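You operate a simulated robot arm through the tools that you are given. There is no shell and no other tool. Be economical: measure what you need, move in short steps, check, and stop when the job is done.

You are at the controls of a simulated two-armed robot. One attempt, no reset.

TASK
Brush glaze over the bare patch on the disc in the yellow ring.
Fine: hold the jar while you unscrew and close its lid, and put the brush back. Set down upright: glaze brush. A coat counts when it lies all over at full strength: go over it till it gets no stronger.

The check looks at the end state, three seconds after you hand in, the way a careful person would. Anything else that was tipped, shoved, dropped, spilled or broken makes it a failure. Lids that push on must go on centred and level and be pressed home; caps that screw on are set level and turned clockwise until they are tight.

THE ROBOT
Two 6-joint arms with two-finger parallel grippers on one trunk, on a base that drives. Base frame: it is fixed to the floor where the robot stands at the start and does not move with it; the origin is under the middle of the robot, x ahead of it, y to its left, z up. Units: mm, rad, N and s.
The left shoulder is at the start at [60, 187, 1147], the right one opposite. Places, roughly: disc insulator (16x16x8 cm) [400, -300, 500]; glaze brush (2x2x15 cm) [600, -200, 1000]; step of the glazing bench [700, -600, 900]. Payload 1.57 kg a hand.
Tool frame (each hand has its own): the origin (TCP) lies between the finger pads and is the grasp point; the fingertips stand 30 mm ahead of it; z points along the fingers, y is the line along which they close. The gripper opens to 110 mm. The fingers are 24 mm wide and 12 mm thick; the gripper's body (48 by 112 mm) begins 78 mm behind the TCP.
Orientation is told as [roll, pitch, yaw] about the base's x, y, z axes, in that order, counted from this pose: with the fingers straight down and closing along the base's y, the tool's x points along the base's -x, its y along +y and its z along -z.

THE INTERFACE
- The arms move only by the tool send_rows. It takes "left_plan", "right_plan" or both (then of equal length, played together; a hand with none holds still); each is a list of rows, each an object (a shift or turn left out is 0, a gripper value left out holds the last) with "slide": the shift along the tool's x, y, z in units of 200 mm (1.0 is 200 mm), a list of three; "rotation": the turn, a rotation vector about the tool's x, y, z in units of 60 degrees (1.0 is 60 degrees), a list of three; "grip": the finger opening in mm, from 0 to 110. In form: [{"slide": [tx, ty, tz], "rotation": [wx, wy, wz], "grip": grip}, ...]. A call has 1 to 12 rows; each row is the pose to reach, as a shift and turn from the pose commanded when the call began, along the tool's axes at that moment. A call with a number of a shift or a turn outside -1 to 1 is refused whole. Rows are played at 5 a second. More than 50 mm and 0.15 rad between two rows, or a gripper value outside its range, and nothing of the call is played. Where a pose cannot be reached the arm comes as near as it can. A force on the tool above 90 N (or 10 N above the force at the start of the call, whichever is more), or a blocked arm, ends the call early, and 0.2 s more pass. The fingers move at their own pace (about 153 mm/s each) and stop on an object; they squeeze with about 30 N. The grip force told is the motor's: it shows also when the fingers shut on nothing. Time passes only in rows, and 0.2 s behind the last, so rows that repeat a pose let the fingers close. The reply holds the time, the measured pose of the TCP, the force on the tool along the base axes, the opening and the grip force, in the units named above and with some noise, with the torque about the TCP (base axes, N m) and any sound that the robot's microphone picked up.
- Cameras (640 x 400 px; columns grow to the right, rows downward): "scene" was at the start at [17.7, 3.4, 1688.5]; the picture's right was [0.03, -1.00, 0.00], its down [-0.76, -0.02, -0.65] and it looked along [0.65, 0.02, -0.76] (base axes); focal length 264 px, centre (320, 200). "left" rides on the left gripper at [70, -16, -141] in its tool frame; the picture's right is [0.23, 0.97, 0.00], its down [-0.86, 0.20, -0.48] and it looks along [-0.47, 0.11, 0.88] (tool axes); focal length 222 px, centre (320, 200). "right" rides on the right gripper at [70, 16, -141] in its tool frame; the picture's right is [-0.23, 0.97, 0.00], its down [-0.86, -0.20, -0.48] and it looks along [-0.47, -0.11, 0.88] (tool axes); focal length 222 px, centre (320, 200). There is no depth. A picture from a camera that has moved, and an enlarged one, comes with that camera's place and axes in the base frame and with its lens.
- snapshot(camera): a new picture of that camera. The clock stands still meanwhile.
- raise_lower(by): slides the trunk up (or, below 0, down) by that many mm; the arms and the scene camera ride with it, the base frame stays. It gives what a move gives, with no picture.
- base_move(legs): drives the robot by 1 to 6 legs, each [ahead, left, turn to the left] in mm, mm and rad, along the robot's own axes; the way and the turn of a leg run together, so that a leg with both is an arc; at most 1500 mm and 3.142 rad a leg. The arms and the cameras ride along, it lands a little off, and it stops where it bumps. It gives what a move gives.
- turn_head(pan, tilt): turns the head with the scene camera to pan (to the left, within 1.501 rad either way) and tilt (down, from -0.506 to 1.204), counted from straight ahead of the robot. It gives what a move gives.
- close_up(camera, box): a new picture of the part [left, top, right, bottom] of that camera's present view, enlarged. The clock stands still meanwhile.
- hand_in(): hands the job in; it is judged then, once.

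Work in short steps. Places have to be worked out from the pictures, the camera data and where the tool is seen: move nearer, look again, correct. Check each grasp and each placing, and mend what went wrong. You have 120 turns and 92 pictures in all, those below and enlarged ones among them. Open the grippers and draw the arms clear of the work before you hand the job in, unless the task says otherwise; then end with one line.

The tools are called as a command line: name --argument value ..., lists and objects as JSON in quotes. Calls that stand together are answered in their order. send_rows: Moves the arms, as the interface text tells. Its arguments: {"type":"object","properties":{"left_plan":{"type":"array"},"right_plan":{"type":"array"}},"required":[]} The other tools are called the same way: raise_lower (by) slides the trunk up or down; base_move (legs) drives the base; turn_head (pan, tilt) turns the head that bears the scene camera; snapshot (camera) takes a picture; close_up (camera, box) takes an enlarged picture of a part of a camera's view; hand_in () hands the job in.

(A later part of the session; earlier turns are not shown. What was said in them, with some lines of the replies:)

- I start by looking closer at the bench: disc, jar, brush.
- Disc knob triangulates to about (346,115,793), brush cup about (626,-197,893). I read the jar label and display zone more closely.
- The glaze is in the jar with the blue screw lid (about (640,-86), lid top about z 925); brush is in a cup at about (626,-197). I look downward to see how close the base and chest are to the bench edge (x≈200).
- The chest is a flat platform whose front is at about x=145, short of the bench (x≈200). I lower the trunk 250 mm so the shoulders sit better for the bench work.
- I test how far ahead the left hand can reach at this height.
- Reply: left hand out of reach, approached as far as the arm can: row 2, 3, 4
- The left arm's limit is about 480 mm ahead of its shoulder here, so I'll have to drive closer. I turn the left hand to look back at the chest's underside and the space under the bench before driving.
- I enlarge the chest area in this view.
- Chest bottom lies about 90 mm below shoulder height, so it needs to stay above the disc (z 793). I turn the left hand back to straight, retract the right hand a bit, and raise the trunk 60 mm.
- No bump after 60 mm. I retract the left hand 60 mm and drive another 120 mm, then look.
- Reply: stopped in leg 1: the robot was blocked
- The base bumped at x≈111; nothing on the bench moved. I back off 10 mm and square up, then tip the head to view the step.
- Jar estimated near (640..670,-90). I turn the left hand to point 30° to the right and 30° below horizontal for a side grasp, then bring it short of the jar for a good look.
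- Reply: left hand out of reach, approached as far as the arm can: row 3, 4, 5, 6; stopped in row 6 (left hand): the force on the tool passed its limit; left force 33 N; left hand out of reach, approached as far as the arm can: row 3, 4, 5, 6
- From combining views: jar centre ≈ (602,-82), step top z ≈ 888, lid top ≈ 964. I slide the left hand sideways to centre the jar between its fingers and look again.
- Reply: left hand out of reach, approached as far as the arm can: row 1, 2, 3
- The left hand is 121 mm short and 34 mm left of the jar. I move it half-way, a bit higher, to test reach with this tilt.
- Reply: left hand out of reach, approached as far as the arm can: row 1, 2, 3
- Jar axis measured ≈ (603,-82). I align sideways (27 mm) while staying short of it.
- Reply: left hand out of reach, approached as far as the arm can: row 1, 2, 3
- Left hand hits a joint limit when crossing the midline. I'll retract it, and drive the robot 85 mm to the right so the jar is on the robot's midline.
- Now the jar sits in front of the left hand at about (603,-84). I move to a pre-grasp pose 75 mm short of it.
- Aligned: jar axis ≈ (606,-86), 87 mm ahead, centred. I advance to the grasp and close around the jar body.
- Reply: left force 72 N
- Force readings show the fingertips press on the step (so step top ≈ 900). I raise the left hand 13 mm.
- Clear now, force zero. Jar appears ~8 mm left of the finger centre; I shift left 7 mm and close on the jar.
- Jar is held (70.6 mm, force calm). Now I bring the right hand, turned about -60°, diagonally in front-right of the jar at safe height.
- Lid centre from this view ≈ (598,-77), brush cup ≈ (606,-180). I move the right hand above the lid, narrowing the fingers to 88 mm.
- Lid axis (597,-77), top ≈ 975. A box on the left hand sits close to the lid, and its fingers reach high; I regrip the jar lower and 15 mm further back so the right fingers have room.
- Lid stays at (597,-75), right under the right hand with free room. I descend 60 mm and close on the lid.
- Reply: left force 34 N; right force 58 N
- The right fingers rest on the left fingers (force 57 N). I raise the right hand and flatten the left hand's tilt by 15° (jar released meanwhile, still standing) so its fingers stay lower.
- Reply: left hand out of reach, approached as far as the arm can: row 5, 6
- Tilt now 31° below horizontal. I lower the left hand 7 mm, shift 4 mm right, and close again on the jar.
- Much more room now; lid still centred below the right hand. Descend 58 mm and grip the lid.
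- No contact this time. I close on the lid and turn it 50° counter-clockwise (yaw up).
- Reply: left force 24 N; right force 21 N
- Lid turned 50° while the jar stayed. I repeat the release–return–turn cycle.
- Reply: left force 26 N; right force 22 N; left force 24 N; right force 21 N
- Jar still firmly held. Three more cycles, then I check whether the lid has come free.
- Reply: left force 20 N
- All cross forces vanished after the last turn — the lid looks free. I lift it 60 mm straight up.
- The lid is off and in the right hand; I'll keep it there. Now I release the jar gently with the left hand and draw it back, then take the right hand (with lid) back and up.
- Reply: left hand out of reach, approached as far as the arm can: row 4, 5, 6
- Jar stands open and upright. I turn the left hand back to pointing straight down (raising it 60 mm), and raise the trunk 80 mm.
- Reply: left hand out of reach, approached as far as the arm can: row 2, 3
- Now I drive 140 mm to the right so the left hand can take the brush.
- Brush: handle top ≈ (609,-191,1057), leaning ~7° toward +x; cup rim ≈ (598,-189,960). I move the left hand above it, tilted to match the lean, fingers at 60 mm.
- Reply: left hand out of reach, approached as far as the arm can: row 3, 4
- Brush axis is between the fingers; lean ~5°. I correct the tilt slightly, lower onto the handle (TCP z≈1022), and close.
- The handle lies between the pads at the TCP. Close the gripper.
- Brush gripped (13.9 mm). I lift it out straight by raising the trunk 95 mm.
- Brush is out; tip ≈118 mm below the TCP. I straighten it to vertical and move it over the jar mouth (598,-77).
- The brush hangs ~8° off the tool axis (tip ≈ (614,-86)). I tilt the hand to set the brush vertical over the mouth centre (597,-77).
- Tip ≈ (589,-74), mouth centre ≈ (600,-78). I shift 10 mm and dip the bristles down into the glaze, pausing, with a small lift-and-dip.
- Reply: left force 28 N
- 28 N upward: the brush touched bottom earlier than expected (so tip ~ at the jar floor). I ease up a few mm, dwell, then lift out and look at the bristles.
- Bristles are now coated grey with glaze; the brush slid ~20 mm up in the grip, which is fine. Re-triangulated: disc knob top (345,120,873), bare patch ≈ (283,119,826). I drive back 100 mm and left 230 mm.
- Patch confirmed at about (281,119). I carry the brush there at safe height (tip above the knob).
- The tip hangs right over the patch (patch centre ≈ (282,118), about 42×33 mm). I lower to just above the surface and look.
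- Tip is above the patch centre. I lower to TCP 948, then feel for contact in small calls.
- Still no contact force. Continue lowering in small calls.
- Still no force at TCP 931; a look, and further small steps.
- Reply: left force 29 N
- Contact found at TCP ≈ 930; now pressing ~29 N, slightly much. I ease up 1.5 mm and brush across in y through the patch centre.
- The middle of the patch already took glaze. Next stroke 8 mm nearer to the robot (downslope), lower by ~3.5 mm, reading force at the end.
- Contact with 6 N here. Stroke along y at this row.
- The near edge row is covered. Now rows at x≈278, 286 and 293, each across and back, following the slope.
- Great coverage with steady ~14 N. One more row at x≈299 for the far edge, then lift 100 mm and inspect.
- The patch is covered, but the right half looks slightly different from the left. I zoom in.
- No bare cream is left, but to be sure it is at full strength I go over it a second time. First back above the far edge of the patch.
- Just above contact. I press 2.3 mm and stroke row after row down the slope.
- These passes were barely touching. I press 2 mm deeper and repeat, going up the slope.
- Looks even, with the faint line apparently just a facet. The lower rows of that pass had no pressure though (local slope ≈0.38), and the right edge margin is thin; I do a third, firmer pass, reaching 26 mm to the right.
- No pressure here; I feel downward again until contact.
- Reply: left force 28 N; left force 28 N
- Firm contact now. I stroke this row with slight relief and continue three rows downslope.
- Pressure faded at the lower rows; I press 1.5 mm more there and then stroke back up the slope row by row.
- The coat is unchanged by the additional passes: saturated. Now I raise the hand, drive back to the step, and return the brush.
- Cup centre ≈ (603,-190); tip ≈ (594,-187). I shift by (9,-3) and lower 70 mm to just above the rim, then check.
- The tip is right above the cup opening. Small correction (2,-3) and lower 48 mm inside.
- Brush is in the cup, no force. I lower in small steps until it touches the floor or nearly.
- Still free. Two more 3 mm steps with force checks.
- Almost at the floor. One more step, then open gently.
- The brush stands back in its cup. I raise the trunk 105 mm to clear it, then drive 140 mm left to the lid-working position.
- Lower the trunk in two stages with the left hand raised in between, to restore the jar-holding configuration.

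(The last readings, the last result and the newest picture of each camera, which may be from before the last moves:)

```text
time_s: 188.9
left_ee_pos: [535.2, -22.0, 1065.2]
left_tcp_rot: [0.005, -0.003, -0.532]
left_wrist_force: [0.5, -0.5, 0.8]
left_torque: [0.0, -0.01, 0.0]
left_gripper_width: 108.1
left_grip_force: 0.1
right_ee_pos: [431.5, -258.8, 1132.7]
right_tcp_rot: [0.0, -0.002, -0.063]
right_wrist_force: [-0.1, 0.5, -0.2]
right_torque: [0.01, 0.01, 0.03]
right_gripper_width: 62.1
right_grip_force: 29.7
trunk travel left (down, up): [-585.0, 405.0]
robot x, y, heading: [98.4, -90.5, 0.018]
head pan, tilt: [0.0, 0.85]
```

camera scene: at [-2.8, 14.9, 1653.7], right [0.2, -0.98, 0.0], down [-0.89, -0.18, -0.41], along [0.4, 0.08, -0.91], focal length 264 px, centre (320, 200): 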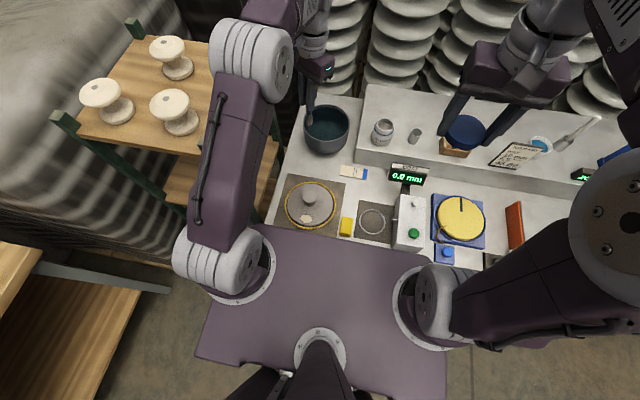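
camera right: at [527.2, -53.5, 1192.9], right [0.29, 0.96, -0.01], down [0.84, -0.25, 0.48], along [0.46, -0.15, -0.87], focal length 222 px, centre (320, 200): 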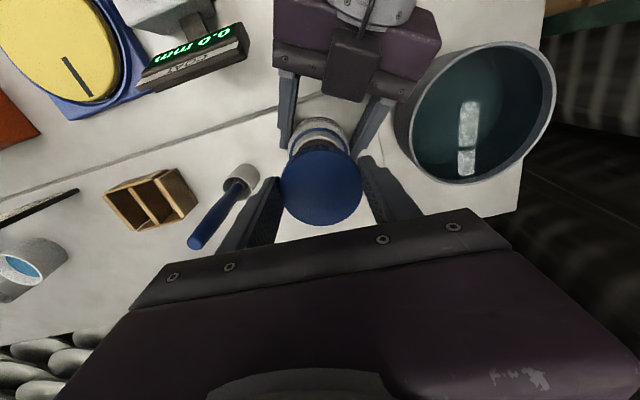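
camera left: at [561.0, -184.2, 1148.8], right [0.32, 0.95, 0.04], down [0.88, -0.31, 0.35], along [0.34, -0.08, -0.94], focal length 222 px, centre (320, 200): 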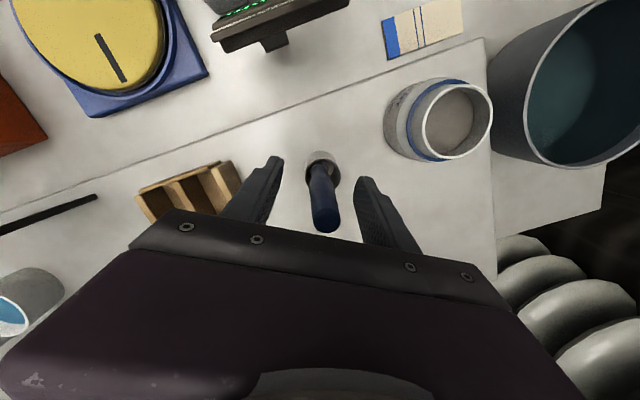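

Now pitch the left hand forward again (58°) while lowering 60 mm, reversing the earlier path.

send_rows --left_plan '[{"rotation": [0, -0.14, 0]}, {"rotation": [0, -0.28, 0]}, {"rotation": [0, -0.42, 0]}, {"slide": [0, 0, 0.06], "rotation": [0, -0.56, 0]}, {"slide": [0, 0, 0.14], "rotation": [0, -0.7, 0]}, {"slide": [0, 0, 0.22], "rotation": [0, -0.84, 0]}, {"slide": [0, 0, 0.29], "rotation": [0, -0.975, 0]}, {"slide": [0, 0, 0.29], "rotation": [0, -0.975, 0]}]'

snapshot --camera "left"

```text
time_s: 190.7
left_ee_pos: [536.1, -23.8, 1008.1]
left_tcp_rot: [0.003, -1.015, -0.536]
left_wrist_force: [-0.7, -0.2, -0.7]
left_torque: [-0.02, 0.06, 0.0]
left_gripper_width: 107.9
left_grip_force: 0.1
left hand out of reach, approached as far as the arm can: row 6
right_ee_pos: [432.4, -259.4, 1132.3]
right_tcp_rot: [0.002, 0.0, -0.064]
right_wrist_force: [1.2, -0.2, 0.2]
right_torque: [0.01, 0.02, 0.03]
right_gripper_width: 62.0
right_grip_force: 30.4
trunk travel left (down, up): [-585.0, 405.0]
robot x, y, heading: [99.7, -91.8, 0.025]
head pan, tilt: [0.0, 0.85]
```

```text
13 pictures are left
camera left: at [393.3, 42.3, 1025.4], right [0.39, 0.9, -0.19], down [0.14, 0.15, 0.98], along [0.91, -0.41, -0.07], focal length 222 px, centre (320, 200)
```

left: 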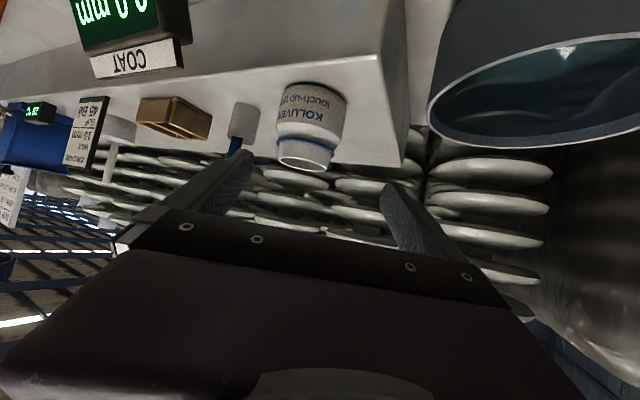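

Orientation restored. Jar axis is 80 mm ahead, 14 mm right of the tool line, and I lower and advance around the jar.

send_rows --left_plan '[{"slide": [0.17, -0.07, 0.105]}, {"slide": [0.3225, -0.071, 0.2]}, {"slide": [0.235, -0.071, 0.34]}, {"slide": [0.151, -0.071, 0.4765]}, {"slide": [0.151, -0.071, 0.4765]}]'

snapshot --camera "left"

```text
time_s: 191.9
left_ee_pos: [590.5, -64.5, 937.3]
left_tcp_rot: [-0.005, -1.019, -0.528]
left_wrist_force: [0.1, -0.2, 0.6]
left_torque: [0.0, 0.0, 0.02]
left_gripper_width: 107.9
left_grip_force: 0.0
left hand out of reach, approached as far as the arm can: row 1, 2, 3, 4, 5
right_ee_pos: [431.8, -258.5, 1132.8]
right_tcp_rot: [0.001, -0.003, -0.062]
right_wrist_force: [0.4, -0.7, -0.3]
right_torque: [0.02, -0.01, 0.01]
right_gripper_width: 62.0
right_grip_force: 30.5
trunk travel left (down, up): [-585.0, 405.0]
robot x, y, heading: [94.5, -89.9, 0.023]
head pan, tilt: [0.0, 0.85]
```

```text
12 pictures are left
camera left: at [446.3, 1.4, 953.2], right [0.39, 0.9, -0.2], down [0.14, 0.15, 0.98], along [0.91, -0.41, -0.06], focal length 222 px, centre (320, 200)
```

left: 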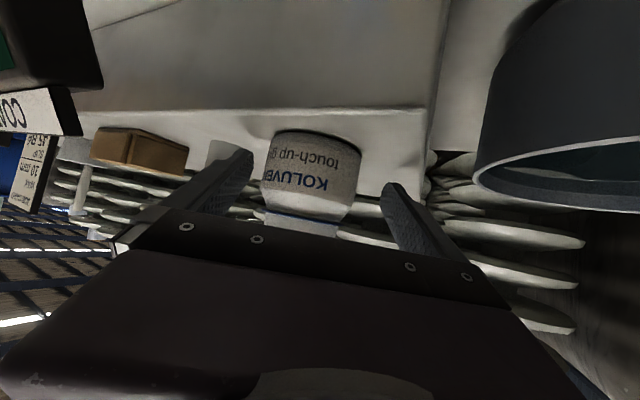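

I nudge 7 mm to the right and 5 mm down and close on the jar body.

send_rows --left_plan '[{"slide": [0.026, -0.035, 0.006], "grip": 100}, {"slide": [0.026, -0.035, 0.006], "grip": 86}, {"slide": [0.026, -0.035, 0.006], "grip": 86}]'

send_rows --left_plan '[{"grip": 60}, {"grip": 60}, {"grip": 60}]'

```text
time_s: 192.7
left_ee_pos: [589.4, -67.0, 938.7]
left_tcp_rot: [-0.008, -1.02, -0.53]
left_wrist_force: [0.4, 1.0, 0.3]
left_torque: [-0.02, 0.02, -0.02]
left_gripper_width: 86.1
left_grip_force: 0.0
left hand out of reach, approached as far as the arm can: row 1, 2, 3
right_ee_pos: [431.5, -258.8, 1132.6]
right_tcp_rot: [-0.001, -0.003, -0.063]
right_wrist_force: [-0.2, -1.0, -0.1]
right_torque: [0.03, 0.02, 0.03]
right_gripper_width: 61.8
right_grip_force: 30.1
trunk travel left (down, up): [-585.0, 405.0]
robot x, y, heading: [97.1, -83.4, 0.017]
head pan, tilt: [0.0, 0.85]
```

```text
time_s: 193.5
left_ee_pos: [589.4, -67.2, 938.0]
left_tcp_rot: [-0.006, -1.019, -0.527]
left_wrist_force: [0.4, 1.1, 0.9]
left_torque: [0.03, -0.04, 0.04]
left_gripper_width: 70.2
left_grip_force: 30.1
right_ee_pos: [432.2, -258.5, 1131.6]
right_tcp_rot: [0.0, -0.003, -0.064]
right_wrist_force: [0.3, -0.8, -0.9]
right_torque: [0.01, -0.02, 0.01]
right_gripper_width: 62.2
right_grip_force: 29.9
trunk travel left (down, up): [-585.0, 405.0]
robot x, y, heading: [96.0, -89.1, 0.024]
head pan, tilt: [0.0, 0.85]
```

Jar gripped, but 6 mm higher than before. I open, lower the trunk 6 mm and close again so the right fingers will clear.

send_rows --left_plan '[{"grip": 80}, {"grip": 86}]'

raise_lower --by -6

send_rows --left_plan '[{"grip": 60}, {"grip": 60}, {"grip": 60}]'

```text
time_s: 194.1
left_ee_pos: [589.0, -66.7, 938.7]
left_tcp_rot: [-0.007, -1.02, -0.529]
left_wrist_force: [-0.2, -0.2, -0.3]
left_torque: [-0.02, -0.01, -0.03]
left_gripper_width: 86.2
left_grip_force: 0.2
right_ee_pos: [432.3, -257.7, 1132.6]
right_tcp_rot: [0.0, -0.002, -0.062]
right_wrist_force: [0.1, -0.1, 0.6]
right_torque: [0.05, -0.02, 0.0]
right_gripper_width: 61.9
right_grip_force: 30.0
trunk travel left (down, up): [-585.0, 405.0]
robot x, y, heading: [96.8, -94.7, 0.019]
head pan, tilt: [0.0, 0.85]
```

```text
time_s: 194.7
left_ee_pos: [589.5, -66.6, 937.1]
left_tcp_rot: [-0.005, -1.019, -0.53]
left_wrist_force: [-0.1, 0.4, 0.3]
left_torque: [0.0, 0.01, 0.01]
left_gripper_width: 85.9
left_grip_force: 0.1
right_ee_pos: [431.8, -258.0, 1131.8]
right_tcp_rot: [-0.003, -0.002, -0.064]
right_wrist_force: [0.5, 0.0, -0.4]
right_torque: [-0.02, 0.01, -0.04]
right_gripper_width: 62.0
right_grip_force: 29.9
trunk travel left (down, up): [-579.0, 411.0]
robot x, y, heading: [96.5, -91.3, 0.021]
head pan, tilt: [0.0, 0.85]
```

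```text
time_s: 195.4
left_ee_pos: [589.6, -67.6, 937.4]
left_tcp_rot: [-0.006, -1.021, -0.53]
left_wrist_force: [-2.4, 1.5, 2.6]
left_torque: [0.01, -0.03, 0.0]
left_gripper_width: 70.2
left_grip_force: 30.0
right_ee_pos: [432.3, -257.7, 1131.7]
right_tcp_rot: [-0.001, -0.001, -0.061]
right_wrist_force: [-0.5, 0.1, -0.5]
right_torque: [0.0, 0.02, 0.0]
right_gripper_width: 61.8
right_grip_force: 29.4
trunk travel left (down, up): [-579.0, 411.0]
robot x, y, heading: [93.8, -91.4, 0.025]
head pan, tilt: [0.0, 0.85]
```

Lowering 6 mm moved the hands only 1 mm: the chest seems to rest on something (likely the white gauge box below it). I release the jar, raise the trunk 20 mm and lower the left hand with the arm instead.

send_rows --left_plan '[{"grip": 80}, {"grip": 90}]'

raise_lower --by 20

send_rows --left_plan '[{"slide": [0.045, -0.01, 0.02]}, {"slide": [0.085, -0.02, 0.04]}, {"slide": [0.085, -0.02, 0.04]}]'

```text
time_s: 196.1
left_ee_pos: [590.3, -66.5, 937.8]
left_tcp_rot: [-0.006, -1.019, -0.529]
left_wrist_force: [-0.7, 0.5, -0.7]
left_torque: [-0.01, -0.02, 0.0]
left_gripper_width: 89.9
left_grip_force: 0.0
right_ee_pos: [431.4, -258.9, 1131.5]
right_tcp_rot: [0.001, 0.0, -0.062]
right_wrist_force: [0.1, -0.5, 0.0]
right_torque: [-0.02, 0.02, 0.02]
right_gripper_width: 61.8
right_grip_force: 30.2
trunk travel left (down, up): [-579.0, 411.0]
robot x, y, heading: [98.8, -87.9, 0.022]
head pan, tilt: [0.0, 0.85]
```

```text
time_s: 196.7
left_ee_pos: [588.2, -67.2, 946.5]
left_tcp_rot: [-0.006, -1.02, -0.529]
left_wrist_force: [-0.2, 0.0, -0.4]
left_torque: [0.02, 0.0, -0.01]
left_gripper_width: 90.0
left_grip_force: 0.0
right_ee_pos: [430.7, -257.9, 1140.9]
right_tcp_rot: [0.0, -0.002, -0.064]
right_wrist_force: [1.4, -0.2, 0.0]
right_torque: [0.02, -0.01, 0.01]
right_gripper_width: 62.2
right_grip_force: 29.8
trunk travel left (down, up): [-599.0, 391.0]
robot x, y, heading: [95.7, -85.6, 0.02]
head pan, tilt: [0.0, 0.85]
```

```text
time_s: 197.5
left_ee_pos: [592.0, -67.5, 938.3]
left_tcp_rot: [-0.021, -1.016, -0.521]
left_wrist_force: [0.0, 1.0, 0.5]
left_torque: [-0.01, -0.02, 0.0]
left_gripper_width: 90.0
left_grip_force: 0.0
left hand out of reach, approached as far as the arm can: row 2, 3
right_ee_pos: [432.0, -258.9, 1142.7]
right_tcp_rot: [-0.001, -0.001, -0.062]
right_wrist_force: [-0.2, -0.4, -0.4]
right_torque: [-0.01, -0.04, 0.01]
right_gripper_width: 61.7
right_grip_force: 30.5
trunk travel left (down, up): [-599.0, 391.0]
robot x, y, heading: [95.5, -89.3, 0.021]
head pan, tilt: [0.0, 0.85]
```

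The trunk is free now (chest clear). I close on the jar here; then I'll locate the mouth with the right hand's camera.

send_rows --left_plan '[{"grip": 75}, {"grip": 60}, {"grip": 60}, {"grip": 60}]' --right_plan '[{"slide": [-0.13, 0.13, 0.05]}, {"slide": [-0.26, 0.26, 0.1]}, {"slide": [-0.39, 0.39, 0.12]}, {"slide": [-0.5, 0.5, 0.12]}]'

snapshot --camera "right"

```text
time_s: 198.5
left_ee_pos: [592.3, -67.0, 939.0]
left_tcp_rot: [-0.021, -1.018, -0.521]
left_wrist_force: [2.1, 0.5, 2.5]
left_torque: [0.15, -0.17, -0.06]
left_gripper_width: 70.1
left_grip_force: 29.9
right_ee_pos: [537.4, -163.9, 1119.3]
right_tcp_rot: [0.0, -0.002, -0.064]
right_wrist_force: [-0.2, -0.1, 0.5]
right_torque: [0.02, 0.0, 0.01]
right_gripper_width: 61.9
right_grip_force: 30.2
trunk travel left (down, up): [-599.0, 391.0]
robot x, y, heading: [93.0, -90.1, 0.019]
head pan, tilt: [0.0, 0.85]
```

```text
11 pictures are left
camera right: at [468.2, -143.3, 1260.4], right [0.29, 0.96, 0.0], down [0.84, -0.25, 0.48], along [0.46, -0.14, -0.88], focal length 222 px, centre (320, 200)
```

right: 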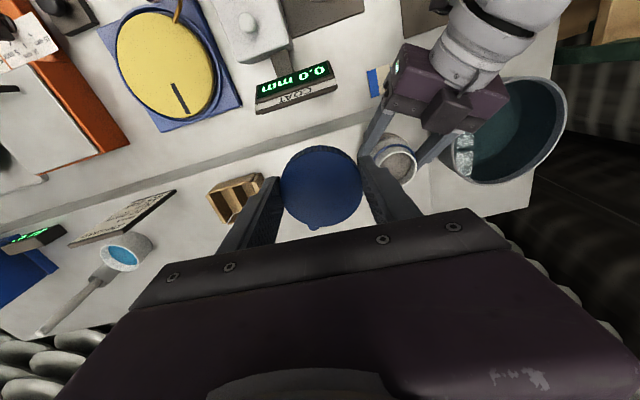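

Jar mouth ≈ (598.5,-70). I bring the lid above it at z 1050, turned to yaw ≈ -17°.

send_rows --right_plan '[{"slide": [-0.07, 0.12, 0.03], "rotation": [0, 0, 0.07]}, {"slide": [-0.14, 0.24, 0.08], "rotation": [0, 0, 0.14]}, {"slide": [-0.21, 0.37, 0.16], "rotation": [0, 0, 0.222]}, {"slide": [-0.2745, 0.4855, 0.25], "rotation": [0, 0, 0.222]}, {"slide": [-0.2745, 0.4855, 0.345], "rotation": [0, 0, 0.222]}, {"slide": [-0.2745, 0.4855, 0.345], "rotation": [0, 0, 0.222]}]'

snapshot --camera "right"

```text
time_s: 199.9
left_ee_pos: [591.8, -65.8, 938.5]
left_tcp_rot: [-0.022, -1.017, -0.52]
left_wrist_force: [0.7, 0.1, 6.7]
left_torque: [0.2, -0.23, -0.01]
left_gripper_width: 70.0
left_grip_force: 29.8
right_ee_pos: [598.6, -70.7, 1049.4]
right_tcp_rot: [-0.001, -0.002, -0.296]
right_wrist_force: [-0.2, -0.6, 0.3]
right_torque: [-0.02, 0.0, -0.05]
right_gripper_width: 62.0
right_grip_force: 30.2
trunk travel left (down, up): [-599.0, 391.0]
robot x, y, heading: [99.8, -91.1, 0.022]
head pan, tilt: [0.0, 0.85]
```

```text
10 pictures are left
camera right: at [535.5, -35.6, 1191.3], right [0.5, 0.87, 0.0], down [0.76, -0.44, 0.48], along [0.41, -0.24, -0.88], focal length 222 px, centre (320, 200)
```

right: 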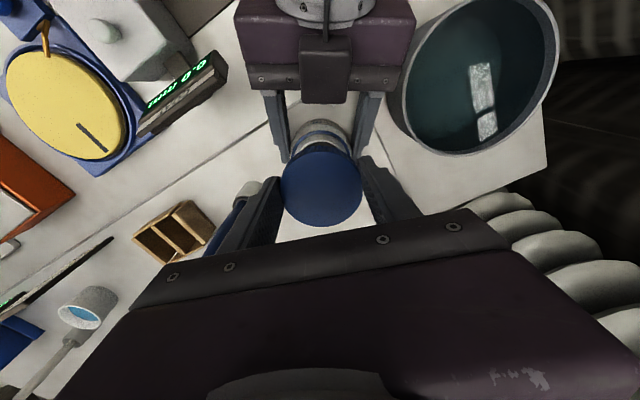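

Alignment looks the same as right after unscrewing. I lower to TCP 1000 and then feel for the seat.

send_rows --right_plan '[{"slide": [0, 0, 0.1]}, {"slide": [0, 0, 0.2]}, {"slide": [0, 0, 0.25]}, {"slide": [0, 0, 0.25]}]'

send_rows --right_plan '[{"slide": [0, 0, 0.01]}, {"slide": [0, 0, 0.015]}]'

send_rows --right_plan '[{"slide": [0, 0, 0.01]}]'

```text
time_s: 200.9
left_ee_pos: [591.8, -65.7, 938.0]
left_tcp_rot: [-0.02, -1.016, -0.52]
left_wrist_force: [2.0, -0.7, 6.8]
left_torque: [0.25, -0.34, 0.02]
left_gripper_width: 70.4
left_grip_force: 30.2
right_ee_pos: [599.2, -72.5, 1001.1]
right_tcp_rot: [-0.001, -0.002, -0.296]
right_wrist_force: [-0.8, 0.1, -0.6]
right_torque: [-0.01, -0.01, 0.0]
right_gripper_width: 61.9
right_grip_force: 29.8
trunk travel left (down, up): [-599.0, 391.0]
robot x, y, heading: [94.1, -89.3, 0.021]
head pan, tilt: [0.0, 0.85]
```

```text
time_s: 201.5
left_ee_pos: [591.4, -66.9, 938.7]
left_tcp_rot: [-0.021, -1.015, -0.519]
left_wrist_force: [2.4, 0.8, 7.0]
left_torque: [0.25, -0.27, -0.01]
left_gripper_width: 70.0
left_grip_force: 30.2
right_ee_pos: [597.7, -71.5, 996.8]
right_tcp_rot: [0.0, -0.001, -0.295]
right_wrist_force: [-0.2, 0.8, -0.6]
right_torque: [-0.02, -0.02, 0.01]
right_gripper_width: 61.9
right_grip_force: 29.5
trunk travel left (down, up): [-599.0, 391.0]
robot x, y, heading: [94.7, -92.6, 0.018]
head pan, tilt: [0.0, 0.85]
```

```text
time_s: 201.9
left_ee_pos: [591.4, -65.5, 938.0]
left_tcp_rot: [-0.021, -1.015, -0.521]
left_wrist_force: [2.6, 0.4, 8.5]
left_torque: [0.24, -0.35, 0.0]
left_gripper_width: 70.6
left_grip_force: 29.6
right_ee_pos: [598.0, -71.7, 994.8]
right_tcp_rot: [-0.001, -0.001, -0.296]
right_wrist_force: [-0.1, 0.3, 0.8]
right_torque: [0.0, 0.0, 0.03]
right_gripper_width: 61.7
right_grip_force: 30.1
trunk travel left (down, up): [-599.0, 391.0]
robot x, y, heading: [95.4, -92.8, 0.023]
head pan, tilt: [0.0, 0.85]
```

No contact yet at 995; continue down.

send_rows --right_plan '[{"slide": [0, 0, 0.01]}]'

send_rows --right_plan '[{"slide": [0, 0, 0.0075]}]'

send_rows --right_plan '[{"slide": [0, 0, 0.0075]}]'

```text
time_s: 202.3
left_ee_pos: [592.8, -66.4, 937.3]
left_tcp_rot: [-0.021, -1.015, -0.521]
left_wrist_force: [2.7, 1.7, 9.2]
left_torque: [0.25, -0.37, -0.02]
left_gripper_width: 70.5
left_grip_force: 29.8
right_ee_pos: [599.2, -72.6, 993.5]
right_tcp_rot: [0.0, -0.002, -0.295]
right_wrist_force: [0.3, 0.6, -0.2]
right_torque: [0.01, -0.02, 0.02]
right_gripper_width: 61.7
right_grip_force: 30.5
trunk travel left (down, up): [-599.0, 391.0]
robot x, y, heading: [95.3, -89.4, 0.021]
head pan, tilt: [0.0, 0.85]
```

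```text
time_s: 202.7
left_ee_pos: [590.9, -66.4, 936.8]
left_tcp_rot: [-0.021, -1.017, -0.52]
left_wrist_force: [2.6, 0.3, 8.7]
left_torque: [0.23, -0.38, -0.03]
left_gripper_width: 70.3
left_grip_force: 29.7
right_ee_pos: [597.9, -71.5, 991.7]
right_tcp_rot: [0.0, -0.004, -0.295]
right_wrist_force: [-0.5, -0.1, 0.0]
right_torque: [0.01, 0.01, -0.03]
right_gripper_width: 61.8
right_grip_force: 29.8
trunk travel left (down, up): [-599.0, 391.0]
robot x, y, heading: [96.2, -91.3, 0.019]
head pan, tilt: [0.0, 0.85]
```

```text
time_s: 203.1
left_ee_pos: [591.4, -66.3, 938.3]
left_tcp_rot: [-0.019, -1.018, -0.522]
left_wrist_force: [-6.7, 3.7, 12.1]
left_torque: [0.2, -0.85, -0.16]
left_gripper_width: 70.6
left_grip_force: 29.4
right_ee_pos: [598.2, -72.4, 989.7]
right_tcp_rot: [0.0, -0.004, -0.296]
right_wrist_force: [8.7, -2.6, -1.1]
right_torque: [-0.14, 0.31, -0.01]
right_gripper_width: 61.8
right_grip_force: 30.3
trunk travel left (down, up): [-599.0, 391.0]
robot x, y, heading: [95.3, -93.7, 0.021]
head pan, tilt: [0.0, 0.85]
```

Lateral forces appeared at 989.7 as with the lid seated before: it has engaged. I turn clockwise 26° and check.

send_rows --right_plan '[{"rotation": [0, 0, 0.11]}, {"rotation": [0, 0, 0.22]}, {"rotation": [0, 0, 0.33]}, {"rotation": [0, 0, 0.43]}, {"rotation": [0, 0, 0.43]}]'

close_up --camera "left" --box '[200, 90, 440, 250]'

```text
time_s: 204.3
left_ee_pos: [591.4, -67.0, 938.7]
left_tcp_rot: [-0.023, -1.015, -0.523]
left_wrist_force: [-19.3, -2.9, 20.7]
left_torque: [0.15, -0.57, -0.32]
left_gripper_width: 70.5
left_grip_force: 29.9
right_ee_pos: [600.0, -71.0, 989.8]
right_tcp_rot: [0.005, -0.003, -0.747]
right_wrist_force: [24.3, 4.4, -8.3]
right_torque: [0.17, -0.55, 0.11]
right_gripper_width: 61.9
right_grip_force: 30.5
trunk travel left (down, up): [-599.0, 391.0]
robot x, y, heading: [93.4, -94.0, 0.026]
head pan, tilt: [0.0, 0.85]
```

```text
2.50 times, centred on (320, 170) of left
camera zoom: at [448.1, 0.5, 954.9], right [0.4, 0.9, -0.2], down [0.15, 0.16, 0.98], along [0.91, -0.42, -0.07], focal length 555 px, centre (320, 275)
```

zoom: 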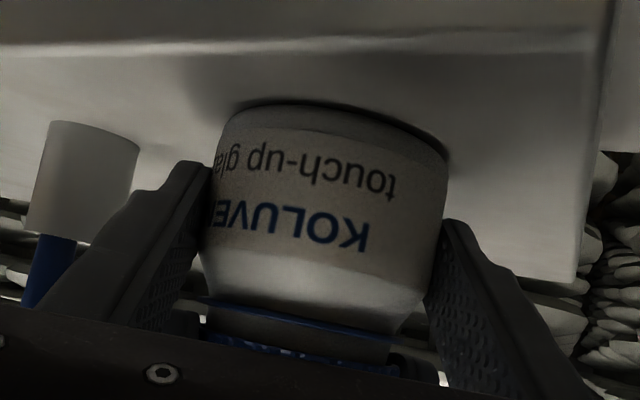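

The lid sits on the thread start (~6 mm up), as expected. I regrip 5 mm higher for clearance and work with 44° turns between yaw -8° and -52°.

send_rows --right_plan '[{"grip": 76}, {"slide": [-0.007, 0.007, -0.025], "grip": 76}, {"slide": [-0.007, 0.007, -0.025], "rotation": [0, 0, -0.12]}, {"slide": [-0.007, 0.007, -0.025], "rotation": [0, 0, -0.24]}, {"slide": [-0.007, 0.007, -0.025], "rotation": [0, 0, -0.36]}, {"slide": [-0.007, 0.007, -0.025], "rotation": [0, 0, -0.48]}, {"slide": [-0.007, 0.007, -0.025], "rotation": [0, 0, -0.58]}, {"slide": [-0.007, 0.007, -0.025], "rotation": [0, 0, -0.58], "grip": 50}, {"slide": [-0.007, 0.007, -0.025], "rotation": [0, 0, -0.58], "grip": 50}, {"slide": [-0.007, 0.007, -0.025], "rotation": [0, 0, -0.58], "grip": 50}]'

send_rows --right_plan '[{"rotation": [0, 0, 0.12]}, {"rotation": [0, 0, 0.24]}, {"rotation": [0, 0, 0.36]}, {"rotation": [0, 0, 0.48]}, {"rotation": [0, 0, 0.6]}, {"rotation": [0, 0, 0.73]}, {"rotation": [0, 0, 0.73]}]'

send_rows --right_plan '[{"grip": 76}, {"rotation": [0, 0, -0.12], "grip": 76}, {"rotation": [0, 0, -0.24]}, {"rotation": [0, 0, -0.36]}, {"rotation": [0, 0, -0.48]}, {"rotation": [0, 0, -0.6]}, {"rotation": [0, 0, -0.73]}, {"rotation": [0, 0, -0.73], "grip": 50}, {"rotation": [0, 0, -0.73], "grip": 50}, {"rotation": [0, 0, -0.73], "grip": 50}]'

send_rows --right_plan '[{"rotation": [0, 0, 0.12]}, {"rotation": [0, 0, 0.24]}, {"rotation": [0, 0, 0.36]}, {"rotation": [0, 0, 0.48]}, {"rotation": [0, 0, 0.6]}, {"rotation": [0, 0, 0.73]}, {"rotation": [0, 0, 0.73]}]'

close_up --camera "left" --box '[200, 90, 440, 250]'

```text
time_s: 206.5
left_ee_pos: [592.5, -66.2, 937.4]
left_tcp_rot: [-0.021, -1.015, -0.516]
left_wrist_force: [-0.2, 10.9, 1.9]
left_torque: [-0.18, 0.16, 0.2]
left_gripper_width: 70.2
left_grip_force: 29.1
right_ee_pos: [600.1, -72.3, 994.8]
right_tcp_rot: [-0.003, -0.002, -0.14]
right_wrist_force: [-0.8, -11.4, 0.7]
right_torque: [-0.41, 0.04, -0.03]
right_gripper_width: 62.1
right_grip_force: 29.8
trunk travel left (down, up): [-599.0, 391.0]
robot x, y, heading: [97.3, -89.5, 0.023]
head pan, tilt: [0.0, 0.85]
```

```text
time_s: 208.1
left_ee_pos: [590.9, -67.2, 937.9]
left_tcp_rot: [-0.023, -1.015, -0.524]
left_wrist_force: [-15.8, 1.1, 7.2]
left_torque: [0.26, -0.48, -0.18]
left_gripper_width: 70.3
left_grip_force: 30.1
right_ee_pos: [602.0, -71.2, 994.1]
right_tcp_rot: [0.004, -0.001, -0.904]
right_wrist_force: [17.6, 0.2, -2.7]
right_torque: [0.07, -0.47, 0.06]
right_gripper_width: 62.1
right_grip_force: 29.9
trunk travel left (down, up): [-599.0, 391.0]
robot x, y, heading: [95.1, -88.0, 0.019]
head pan, tilt: [0.0, 0.85]
```

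```text
time_s: 210.3
left_ee_pos: [593.0, -66.3, 937.4]
left_tcp_rot: [-0.024, -1.015, -0.516]
left_wrist_force: [2.9, 10.6, 1.0]
left_torque: [-0.14, 0.07, 0.11]
left_gripper_width: 70.0
left_grip_force: 30.2
right_ee_pos: [601.8, -74.0, 992.7]
right_tcp_rot: [-0.002, 0.0, -0.139]
right_wrist_force: [-1.8, -11.0, 0.6]
right_torque: [-0.32, 0.07, -0.05]
right_gripper_width: 61.6
right_grip_force: 29.5
trunk travel left (down, up): [-599.0, 391.0]
robot x, y, heading: [98.2, -91.5, 0.024]
head pan, tilt: [0.0, 0.85]
```

```text
time_s: 211.9
left_ee_pos: [591.1, -66.7, 937.7]
left_tcp_rot: [-0.02, -1.015, -0.521]
left_wrist_force: [-12.6, 0.9, 9.1]
left_torque: [0.05, -0.45, -0.11]
left_gripper_width: 70.1
left_grip_force: 29.6
right_ee_pos: [601.5, -72.3, 995.5]
right_tcp_rot: [0.005, -0.002, -0.904]
right_wrist_force: [13.5, 0.9, -10.0]
right_torque: [0.03, -0.41, 0.07]
right_gripper_width: 61.8
right_grip_force: 30.1
trunk travel left (down, up): [-599.0, 391.0]
robot x, y, heading: [94.5, -92.2, 0.017]
head pan, tilt: [0.0, 0.85]
```

```text
2.50 times, centred on (320, 170) of left
camera zoom: at [448.7, 0.3, 954.7], right [0.4, 0.89, -0.2], down [0.15, 0.16, 0.98], along [0.91, -0.42, -0.07], focal length 555 px, centre (320, 275)
```

zoom: 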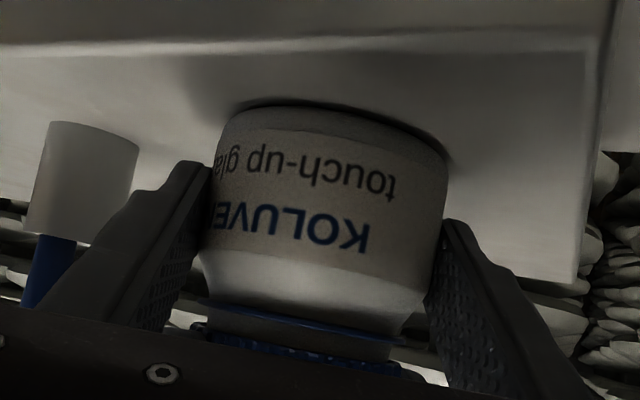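

The lid is descending on the thread and the jar isn't turning. Four more cycles.

send_rows --right_plan '[{"grip": 76}, {"rotation": [0, 0, -0.12], "grip": 76}, {"rotation": [0, 0, -0.24]}, {"rotation": [0, 0, -0.36]}, {"rotation": [0, 0, -0.48]}, {"rotation": [0, 0, -0.6]}, {"rotation": [0, 0, -0.73]}, {"rotation": [0, 0, -0.73], "grip": 50}, {"rotation": [0, 0, -0.73], "grip": 50}, {"rotation": [0, 0, -0.73], "grip": 50}]'

send_rows --right_plan '[{"rotation": [0, 0, 0.12]}, {"rotation": [0, 0, 0.24]}, {"rotation": [0, 0, 0.36]}, {"rotation": [0, 0, 0.48]}, {"rotation": [0, 0, 0.6]}, {"rotation": [0, 0, 0.73]}, {"rotation": [0, 0, 0.73]}]'

send_rows --right_plan '[{"grip": 76}, {"rotation": [0, 0, -0.12], "grip": 76}, {"rotation": [0, 0, -0.24]}, {"rotation": [0, 0, -0.36]}, {"rotation": [0, 0, -0.48]}, {"rotation": [0, 0, -0.6]}, {"rotation": [0, 0, -0.73]}, {"rotation": [0, 0, -0.73], "grip": 50}, {"rotation": [0, 0, -0.73], "grip": 50}, {"rotation": [0, 0, -0.73], "grip": 50}]'

send_rows --right_plan '[{"rotation": [0, 0, 0.12]}, {"rotation": [0, 0, 0.24]}, {"rotation": [0, 0, 0.36]}, {"rotation": [0, 0, 0.48]}, {"rotation": [0, 0, 0.6]}, {"rotation": [0, 0, 0.73]}, {"rotation": [0, 0, 0.73]}]'

send_rows --right_plan '[{"grip": 76}, {"rotation": [0, 0, -0.12], "grip": 76}, {"rotation": [0, 0, -0.24]}, {"rotation": [0, 0, -0.36]}, {"rotation": [0, 0, -0.48]}, {"rotation": [0, 0, -0.6]}, {"rotation": [0, 0, -0.73]}, {"rotation": [0, 0, -0.73], "grip": 50}, {"rotation": [0, 0, -0.73], "grip": 50}, {"rotation": [0, 0, -0.73], "grip": 50}]'

send_rows --right_plan '[{"rotation": [0, 0, 0.12]}, {"rotation": [0, 0, 0.24]}, {"rotation": [0, 0, 0.36]}, {"rotation": [0, 0, 0.48]}, {"rotation": [0, 0, 0.6]}, {"rotation": [0, 0, 0.73]}, {"rotation": [0, 0, 0.73]}]'

send_rows --right_plan '[{"grip": 76}, {"rotation": [0, 0, -0.12], "grip": 76}, {"rotation": [0, 0, -0.24]}, {"rotation": [0, 0, -0.36]}, {"rotation": [0, 0, -0.48]}, {"rotation": [0, 0, -0.6]}, {"rotation": [0, 0, -0.73]}, {"rotation": [0, 0, -0.73], "grip": 50}, {"rotation": [0, 0, -0.73], "grip": 50}, {"rotation": [0, 0, -0.73], "grip": 50}]'

send_rows --right_plan '[{"rotation": [0, 0, 0.12]}, {"rotation": [0, 0, 0.24]}, {"rotation": [0, 0, 0.36]}, {"rotation": [0, 0, 0.48]}, {"rotation": [0, 0, 0.6]}, {"rotation": [0, 0, 0.73]}, {"rotation": [0, 0, 0.73]}]'

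```text
time_s: 214.1
left_ee_pos: [592.3, -65.4, 936.7]
left_tcp_rot: [-0.023, -1.016, -0.518]
left_wrist_force: [2.1, 9.5, 1.3]
left_torque: [-0.09, -0.01, 0.13]
left_gripper_width: 70.2
left_grip_force: 29.5
right_ee_pos: [599.8, -72.3, 995.3]
right_tcp_rot: [-0.002, -0.004, -0.139]
right_wrist_force: [-0.8, -11.1, 1.0]
right_torque: [-0.3, 0.07, -0.05]
right_gripper_width: 61.9
right_grip_force: 30.0
trunk travel left (down, up): [-599.0, 391.0]
robot x, y, heading: [97.4, -91.4, 0.02]
head pan, tilt: [0.0, 0.85]
```

```text
time_s: 215.7
left_ee_pos: [590.9, -67.1, 937.8]
left_tcp_rot: [-0.022, -1.017, -0.525]
left_wrist_force: [-12.7, -2.5, 7.2]
left_torque: [0.23, -0.36, -0.18]
left_gripper_width: 70.3
left_grip_force: 29.7
right_ee_pos: [602.0, -70.8, 994.7]
right_tcp_rot: [0.004, -0.002, -0.904]
right_wrist_force: [13.4, 4.9, -5.7]
right_torque: [0.19, -0.43, 0.05]
right_gripper_width: 62.4
right_grip_force: 30.3
trunk travel left (down, up): [-599.0, 391.0]
robot x, y, heading: [99.4, -93.1, 0.018]
head pan, tilt: [0.0, 0.85]
```

```text
time_s: 217.9
left_ee_pos: [592.3, -65.1, 938.5]
left_tcp_rot: [-0.022, -1.016, -0.519]
left_wrist_force: [2.4, 9.8, 1.6]
left_torque: [-0.02, 0.01, 0.09]
left_gripper_width: 70.2
left_grip_force: 29.6
right_ee_pos: [600.4, -71.0, 995.3]
right_tcp_rot: [-0.001, 0.0, -0.138]
right_wrist_force: [-2.8, -8.7, 1.1]
right_torque: [-0.29, 0.03, -0.06]
right_gripper_width: 61.8
right_grip_force: 30.1
trunk travel left (down, up): [-599.0, 391.0]
robot x, y, heading: [98.7, -92.5, 0.023]
head pan, tilt: [0.0, 0.85]
```

```text
time_s: 219.5
left_ee_pos: [591.5, -67.1, 938.1]
left_tcp_rot: [-0.02, -1.015, -0.523]
left_wrist_force: [-12.9, -3.8, 7.5]
left_torque: [0.26, -0.38, -0.17]
left_gripper_width: 70.2
left_grip_force: 30.5
right_ee_pos: [602.1, -72.2, 994.9]
right_tcp_rot: [0.003, -0.002, -0.904]
right_wrist_force: [14.2, 5.1, -7.1]
right_torque: [0.17, -0.42, 0.04]
right_gripper_width: 62.2
right_grip_force: 30.2
trunk travel left (down, up): [-599.0, 391.0]
robot x, y, heading: [96.4, -90.7, 0.021]
head pan, tilt: [0.0, 0.85]
```

```text
time_s: 221.7
left_ee_pos: [592.6, -66.3, 938.1]
left_tcp_rot: [-0.023, -1.015, -0.517]
left_wrist_force: [1.8, 11.5, 1.6]
left_torque: [-0.11, -0.03, 0.1]
left_gripper_width: 70.1
left_grip_force: 30.2
right_ee_pos: [600.7, -72.7, 995.5]
right_tcp_rot: [0.0, 0.001, -0.139]
right_wrist_force: [-1.8, -10.7, 0.4]
right_torque: [-0.37, 0.01, 0.0]
right_gripper_width: 61.7
right_grip_force: 30.3
trunk travel left (down, up): [-599.0, 391.0]
robot x, y, heading: [97.4, -90.5, 0.019]
head pan, tilt: [0.0, 0.85]
```

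```text
time_s: 223.3
left_ee_pos: [591.2, -66.7, 936.4]
left_tcp_rot: [-0.021, -1.015, -0.52]
left_wrist_force: [-17.4, 2.2, 9.4]
left_torque: [0.13, -0.49, -0.14]
left_gripper_width: 70.3
left_grip_force: 30.0
right_ee_pos: [600.9, -71.5, 993.9]
right_tcp_rot: [0.004, -0.002, -0.903]
right_wrist_force: [18.4, -0.6, -7.5]
right_torque: [-0.01, -0.55, 0.03]
right_gripper_width: 61.8
right_grip_force: 30.0
trunk travel left (down, up): [-599.0, 391.0]
robot x, y, heading: [94.9, -91.7, 0.024]
head pan, tilt: [0.0, 0.85]
```

```text
time_s: 225.5
left_ee_pos: [592.0, -66.2, 937.9]
left_tcp_rot: [-0.023, -1.017, -0.518]
left_wrist_force: [2.0, 8.8, 1.7]
left_torque: [-0.14, 0.02, 0.1]
left_gripper_width: 70.0
left_grip_force: 30.0
right_ee_pos: [600.3, -73.2, 994.4]
right_tcp_rot: [-0.002, 0.0, -0.139]
right_wrist_force: [-1.5, -10.6, -1.1]
right_torque: [-0.34, 0.02, -0.06]
right_gripper_width: 62.0
right_grip_force: 29.6
trunk travel left (down, up): [-599.0, 391.0]
robot x, y, heading: [94.8, -92.1, 0.022]
head pan, tilt: [0.0, 0.85]
```

```text
time_s: 227.1
left_ee_pos: [591.9, -66.7, 937.6]
left_tcp_rot: [-0.02, -1.017, -0.524]
left_wrist_force: [-2.2, -9.9, 0.4]
left_torque: [0.44, -0.12, -1.1]
left_gripper_width: 70.6
left_grip_force: 29.8
right_ee_pos: [601.2, -71.0, 995.1]
right_tcp_rot: [0.002, 0.003, -0.904]
right_wrist_force: [1.1, 9.8, -1.8]
right_torque: [0.13, 0.03, 0.98]
right_gripper_width: 61.9
right_grip_force: 30.1
trunk travel left (down, up): [-599.0, 391.0]
robot x, y, heading: [98.3, -90.9, 0.023]
head pan, tilt: [0.0, 0.85]
```

Torque rose to ~1 N·m on the last turn: the lid is seating. One more cycle to make it tight, then a look.

send_rows --right_plan '[{"grip": 76}, {"rotation": [0, 0, -0.12], "grip": 76}, {"rotation": [0, 0, -0.24]}, {"rotation": [0, 0, -0.36]}, {"rotation": [0, 0, -0.48]}, {"rotation": [0, 0, -0.6]}, {"rotation": [0, 0, -0.73]}, {"rotation": [0, 0, -0.73], "grip": 50}, {"rotation": [0, 0, -0.73], "grip": 50}, {"rotation": [0, 0, -0.73], "grip": 50}]'

send_rows --right_plan '[{"rotation": [0, 0, 0.1]}, {"rotation": [0, 0, 0.2]}, {"rotation": [0, 0, 0.3]}]'

close_up --camera "left" --box '[200, 90, 440, 250]'

```text
time_s: 229.3
left_ee_pos: [591.8, -66.1, 937.9]
left_tcp_rot: [-0.022, -1.016, -0.518]
left_wrist_force: [2.0, 9.4, 0.1]
left_torque: [-0.15, 0.03, 0.07]
left_gripper_width: 70.3
left_grip_force: 30.1
right_ee_pos: [601.5, -73.6, 993.6]
right_tcp_rot: [-0.003, 0.0, -0.138]
right_wrist_force: [-0.5, -9.6, 0.0]
right_torque: [-0.26, 0.03, -0.04]
right_gripper_width: 61.8
right_grip_force: 30.8
trunk travel left (down, up): [-599.0, 391.0]
robot x, y, heading: [94.1, -93.6, 0.022]
head pan, tilt: [0.0, 0.85]
```

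```text
time_s: 230.1
left_ee_pos: [591.8, -67.0, 938.2]
left_tcp_rot: [-0.021, -1.016, -0.522]
left_wrist_force: [5.6, 0.8, -0.4]
left_torque: [0.08, 0.04, -0.82]
left_gripper_width: 71.3
left_grip_force: 29.5
right_ee_pos: [599.8, -70.1, 994.3]
right_tcp_rot: [-0.001, 0.0, -0.452]
right_wrist_force: [-5.5, -1.3, 1.0]
right_torque: [-0.13, 0.3, 0.85]
right_gripper_width: 62.2
right_grip_force: 30.1
trunk travel left (down, up): [-599.0, 391.0]
robot x, y, heading: [94.3, -88.7, 0.023]
head pan, tilt: [0.0, 0.85]
```

```text
2.50 times, centred on (320, 170) of left
camera zoom: at [448.9, 0.4, 954.7], right [0.4, 0.9, -0.2], down [0.15, 0.16, 0.98], along [0.91, -0.42, -0.07], focal length 555 px, centre (320, 275)
```

zoom: 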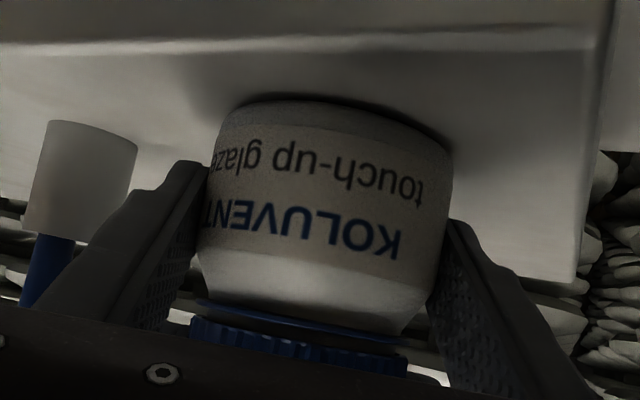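

Lid is down against the collar and tight (the jar itself began to slip at ~0.9 N·m). I release the lid, raise the right hand and withdraw it, then release the jar.

send_rows --right_plan '[{"grip": 80}, {"grip": 86}, {"slide": [0, 0, -0.2], "grip": 86}, {"slide": [0, 0, -0.35], "grip": 86}]'

send_rows --right_plan '[{"slide": [0.18, -0.08, -0.03]}, {"slide": [0.36, -0.16, -0.06]}, {"slide": [0.54, -0.3, -0.1]}, {"slide": [0.7, -0.45, -0.15]}, {"slide": [0.8, -0.6, -0.2]}]'

send_rows --left_plan '[{"grip": 80}, {"grip": 95}, {"grip": 108}, {"slide": [0, 0, -0.15], "grip": 108}, {"slide": [0, 0, -0.35]}, {"slide": [0, 0, -0.55]}, {"slide": [0, 0, -0.6]}]'

snapshot --camera "scene"

```text
time_s: 231.1
left_ee_pos: [592.3, -65.8, 938.1]
left_tcp_rot: [-0.02, -1.014, -0.522]
left_wrist_force: [0.8, -1.0, 1.5]
left_torque: [0.05, 0.0, -0.04]
left_gripper_width: 71.1
left_grip_force: 30.2
right_ee_pos: [599.6, -71.0, 1064.4]
right_tcp_rot: [-0.002, 0.0, -0.454]
right_wrist_force: [0.2, -0.1, -0.1]
right_torque: [-0.01, 0.01, 0.0]
right_gripper_width: 86.1
right_grip_force: 0.0
trunk travel left (down, up): [-599.0, 391.0]
robot x, y, heading: [92.7, -92.3, 0.016]
head pan, tilt: [0.0, 0.85]
```

```text
time_s: 232.3
left_ee_pos: [591.3, -67.2, 937.5]
left_tcp_rot: [-0.02, -1.012, -0.522]
left_wrist_force: [-1.3, -0.4, 2.2]
left_torque: [0.12, -0.02, 0.04]
left_gripper_width: 71.1
left_grip_force: 30.1
right_ee_pos: [404.4, -110.4, 1105.9]
right_tcp_rot: [0.001, -0.001, -0.452]
right_wrist_force: [-1.6, 0.0, -0.2]
right_torque: [0.02, -0.03, 0.02]
right_gripper_width: 85.7
right_grip_force: 0.0
trunk travel left (down, up): [-599.0, 391.0]
robot x, y, heading: [99.1, -90.9, 0.014]
head pan, tilt: [0.0, 0.85]
```

```text
time_s: 233.9
left_ee_pos: [539.9, -14.6, 1009.5]
left_tcp_rot: [-0.007, -1.018, -0.529]
left_wrist_force: [0.0, 0.5, 0.0]
left_torque: [0.0, -0.01, 0.05]
left_gripper_width: 108.0
left_grip_force: 0.1
left hand out of reach, approached as far as the arm can: row 5, 6, 7
right_ee_pos: [405.3, -109.8, 1104.4]
right_tcp_rot: [-0.002, -0.002, -0.452]
right_wrist_force: [0.6, -1.0, -0.2]
right_torque: [0.0, 0.01, 0.02]
right_gripper_width: 85.8
right_grip_force: 0.1
trunk travel left (down, up): [-599.0, 391.0]
robot x, y, heading: [98.9, -90.2, 0.021]
head pan, tilt: [0.0, 0.85]
```

```text
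6 pictures are left
camera scene: at [114.5, -89.6, 1513.5], right [0.02, -1.0, 0.0], down [-0.75, -0.02, -0.66], along [0.66, 0.01, -0.75], focal length 264 px, centre (320, 200)
```

scene: 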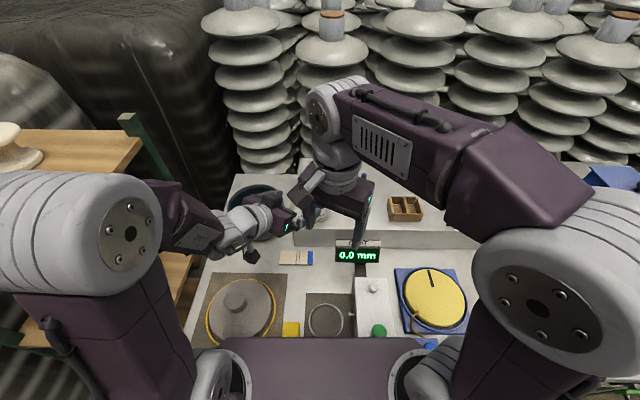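

Both hands are free. I raise the trunk and drive back clear of the bench, then check everything.

raise_lower --by 180

base_move --legs '[[-150, 0, 0]]'

send_rows --right_plan '[{"slide": [0.1, -0.2, -0.1]}, {"slide": [0.15, -0.4, -0.2]}, {"slide": [0.15, -0.6, -0.3]}, {"slide": [0.15, -0.7, -0.4]}]' --left_plan '[{"slide": [-0.05, 0.2, -0.05]}, {"slide": [-0.1, 0.4, -0.1]}, {"slide": [-0.1, 0.6, -0.1]}, {"slide": [-0.1, 0.7, -0.1]}]'

close_up --camera "scene" --box '[180, 130, 500, 330]'

```text
time_s: 235.9
left_ee_pos: [540.7, -16.2, 1189.7]
left_tcp_rot: [-0.007, -1.018, -0.529]
left_wrist_force: [0.2, -0.6, -0.1]
left_torque: [0.03, 0.01, -0.01]
left_gripper_width: 108.0
left_grip_force: 0.2
right_ee_pos: [405.1, -109.0, 1284.8]
right_tcp_rot: [0.0, -0.002, -0.452]
right_wrist_force: [-0.5, 0.0, 0.0]
right_torque: [0.01, 0.01, 0.01]
right_gripper_width: 86.3
right_grip_force: 0.1
trunk travel left (down, up): [-779.0, 211.0]
robot x, y, heading: [92.5, -94.1, 0.021]
head pan, tilt: [0.0, 0.85]
```

```text
time_s: 237.3
left_ee_pos: [392.3, -17.7, 1187.3]
left_tcp_rot: [-0.008, -1.016, -0.528]
left_wrist_force: [0.2, 0.0, 0.0]
left_torque: [0.0, 0.02, 0.0]
left_gripper_width: 107.9
left_grip_force: 0.1
right_ee_pos: [257.3, -111.2, 1283.7]
right_tcp_rot: [-0.002, 0.001, -0.452]
right_wrist_force: [0.5, -0.1, -0.6]
right_torque: [0.01, 0.02, 0.01]
right_gripper_width: 85.9
right_grip_force: 0.0
trunk travel left (down, up): [-779.0, 211.0]
robot x, y, heading: [-53.9, -93.2, 0.022]
head pan, tilt: [0.0, 0.85]
```

```text
time_s: 238.3
left_ee_pos: [455.0, 107.1, 1215.5]
left_tcp_rot: [-0.012, -1.016, -0.526]
left_wrist_force: [0.0, 0.0, 0.5]
left_torque: [-0.03, 0.01, -0.04]
left_gripper_width: 108.2
left_grip_force: 0.0
right_ee_pos: [183.1, -217.4, 1371.1]
right_tcp_rot: [-0.003, 0.002, -0.452]
right_wrist_force: [0.7, -0.2, 0.5]
right_torque: [-0.03, 0.05, 0.01]
right_gripper_width: 86.1
right_grip_force: 0.0
right hand out of reach, approached as far as the arm can: row 3, 4
trunk travel left (down, up): [-779.0, 211.0]
robot x, y, heading: [-53.2, -94.6, 0.02]
head pan, tilt: [0.0, 0.85]
```

```text
2.00 times, centred on (340, 230) of scene
camera zoom: at [-35.0, -91.7, 1693.5], right [0.02, -1.0, 0.0], down [-0.75, -0.02, -0.66], along [0.66, 0.01, -0.75], focal length 527 px, centre (280, 140)
```

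zoom: 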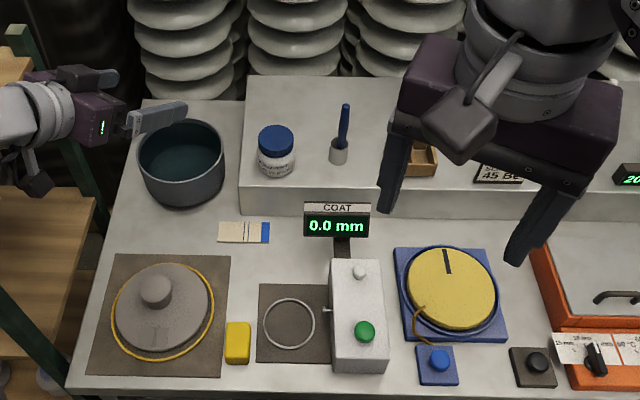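

All looks in order. Two close looks: the disc's patch and the jar/brush.

close_up --camera "scene" --box '[230, 250, 300, 320]'

close_up --camera "scene" --box '[295, 170, 375, 225]'

```text
5.71 times, centred on (265, 285) of scene
camera zoom: at [-35.0, -91.7, 1693.5], right [0.02, -1.0, 0.0], down [-0.75, -0.02, -0.66], along [0.66, 0.01, -0.75], focal length 1507 px, centre (634, -286)
```

zoom: 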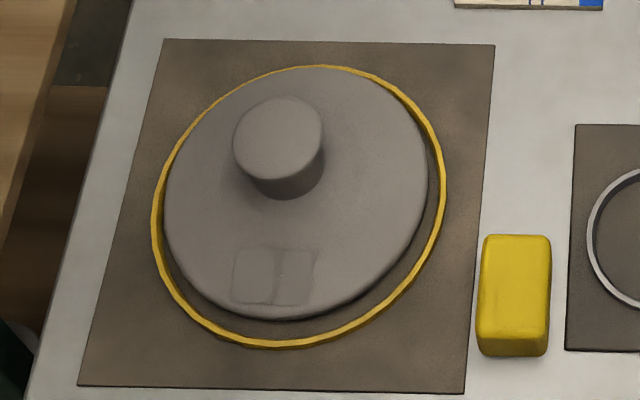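

```text
7.27 times, centred on (335, 198) of scene
camera zoom: at [-35.0, -91.7, 1693.5], right [0.02, -1.0, 0.0], down [-0.75, -0.02, -0.66], along [0.66, 0.01, -0.75], focal length 1917 px, centre (211, 218)
```

zoom: 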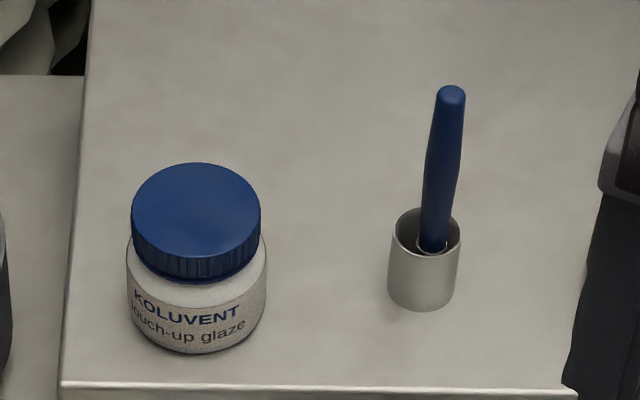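

The coat is even, the jar is closed level and tight, the brush stands in its cup, and both grippers are empty and clear. Handing in.

hand_in

```text
The job is handed in.
```

I glazed the bare patch on the disc in the yellow ring until further passes made no visible difference. A faint line still shows across the coat. The brush is back upright in its cup, the jar lid is screwed tight and level, and both arms are clear. The robot's chest seemed to rest on something under it during the lid work, probably the white gauge box, but the last pictures showed everything on the bench in place. The jar is a few millimetres from where it stood and turned slightly.
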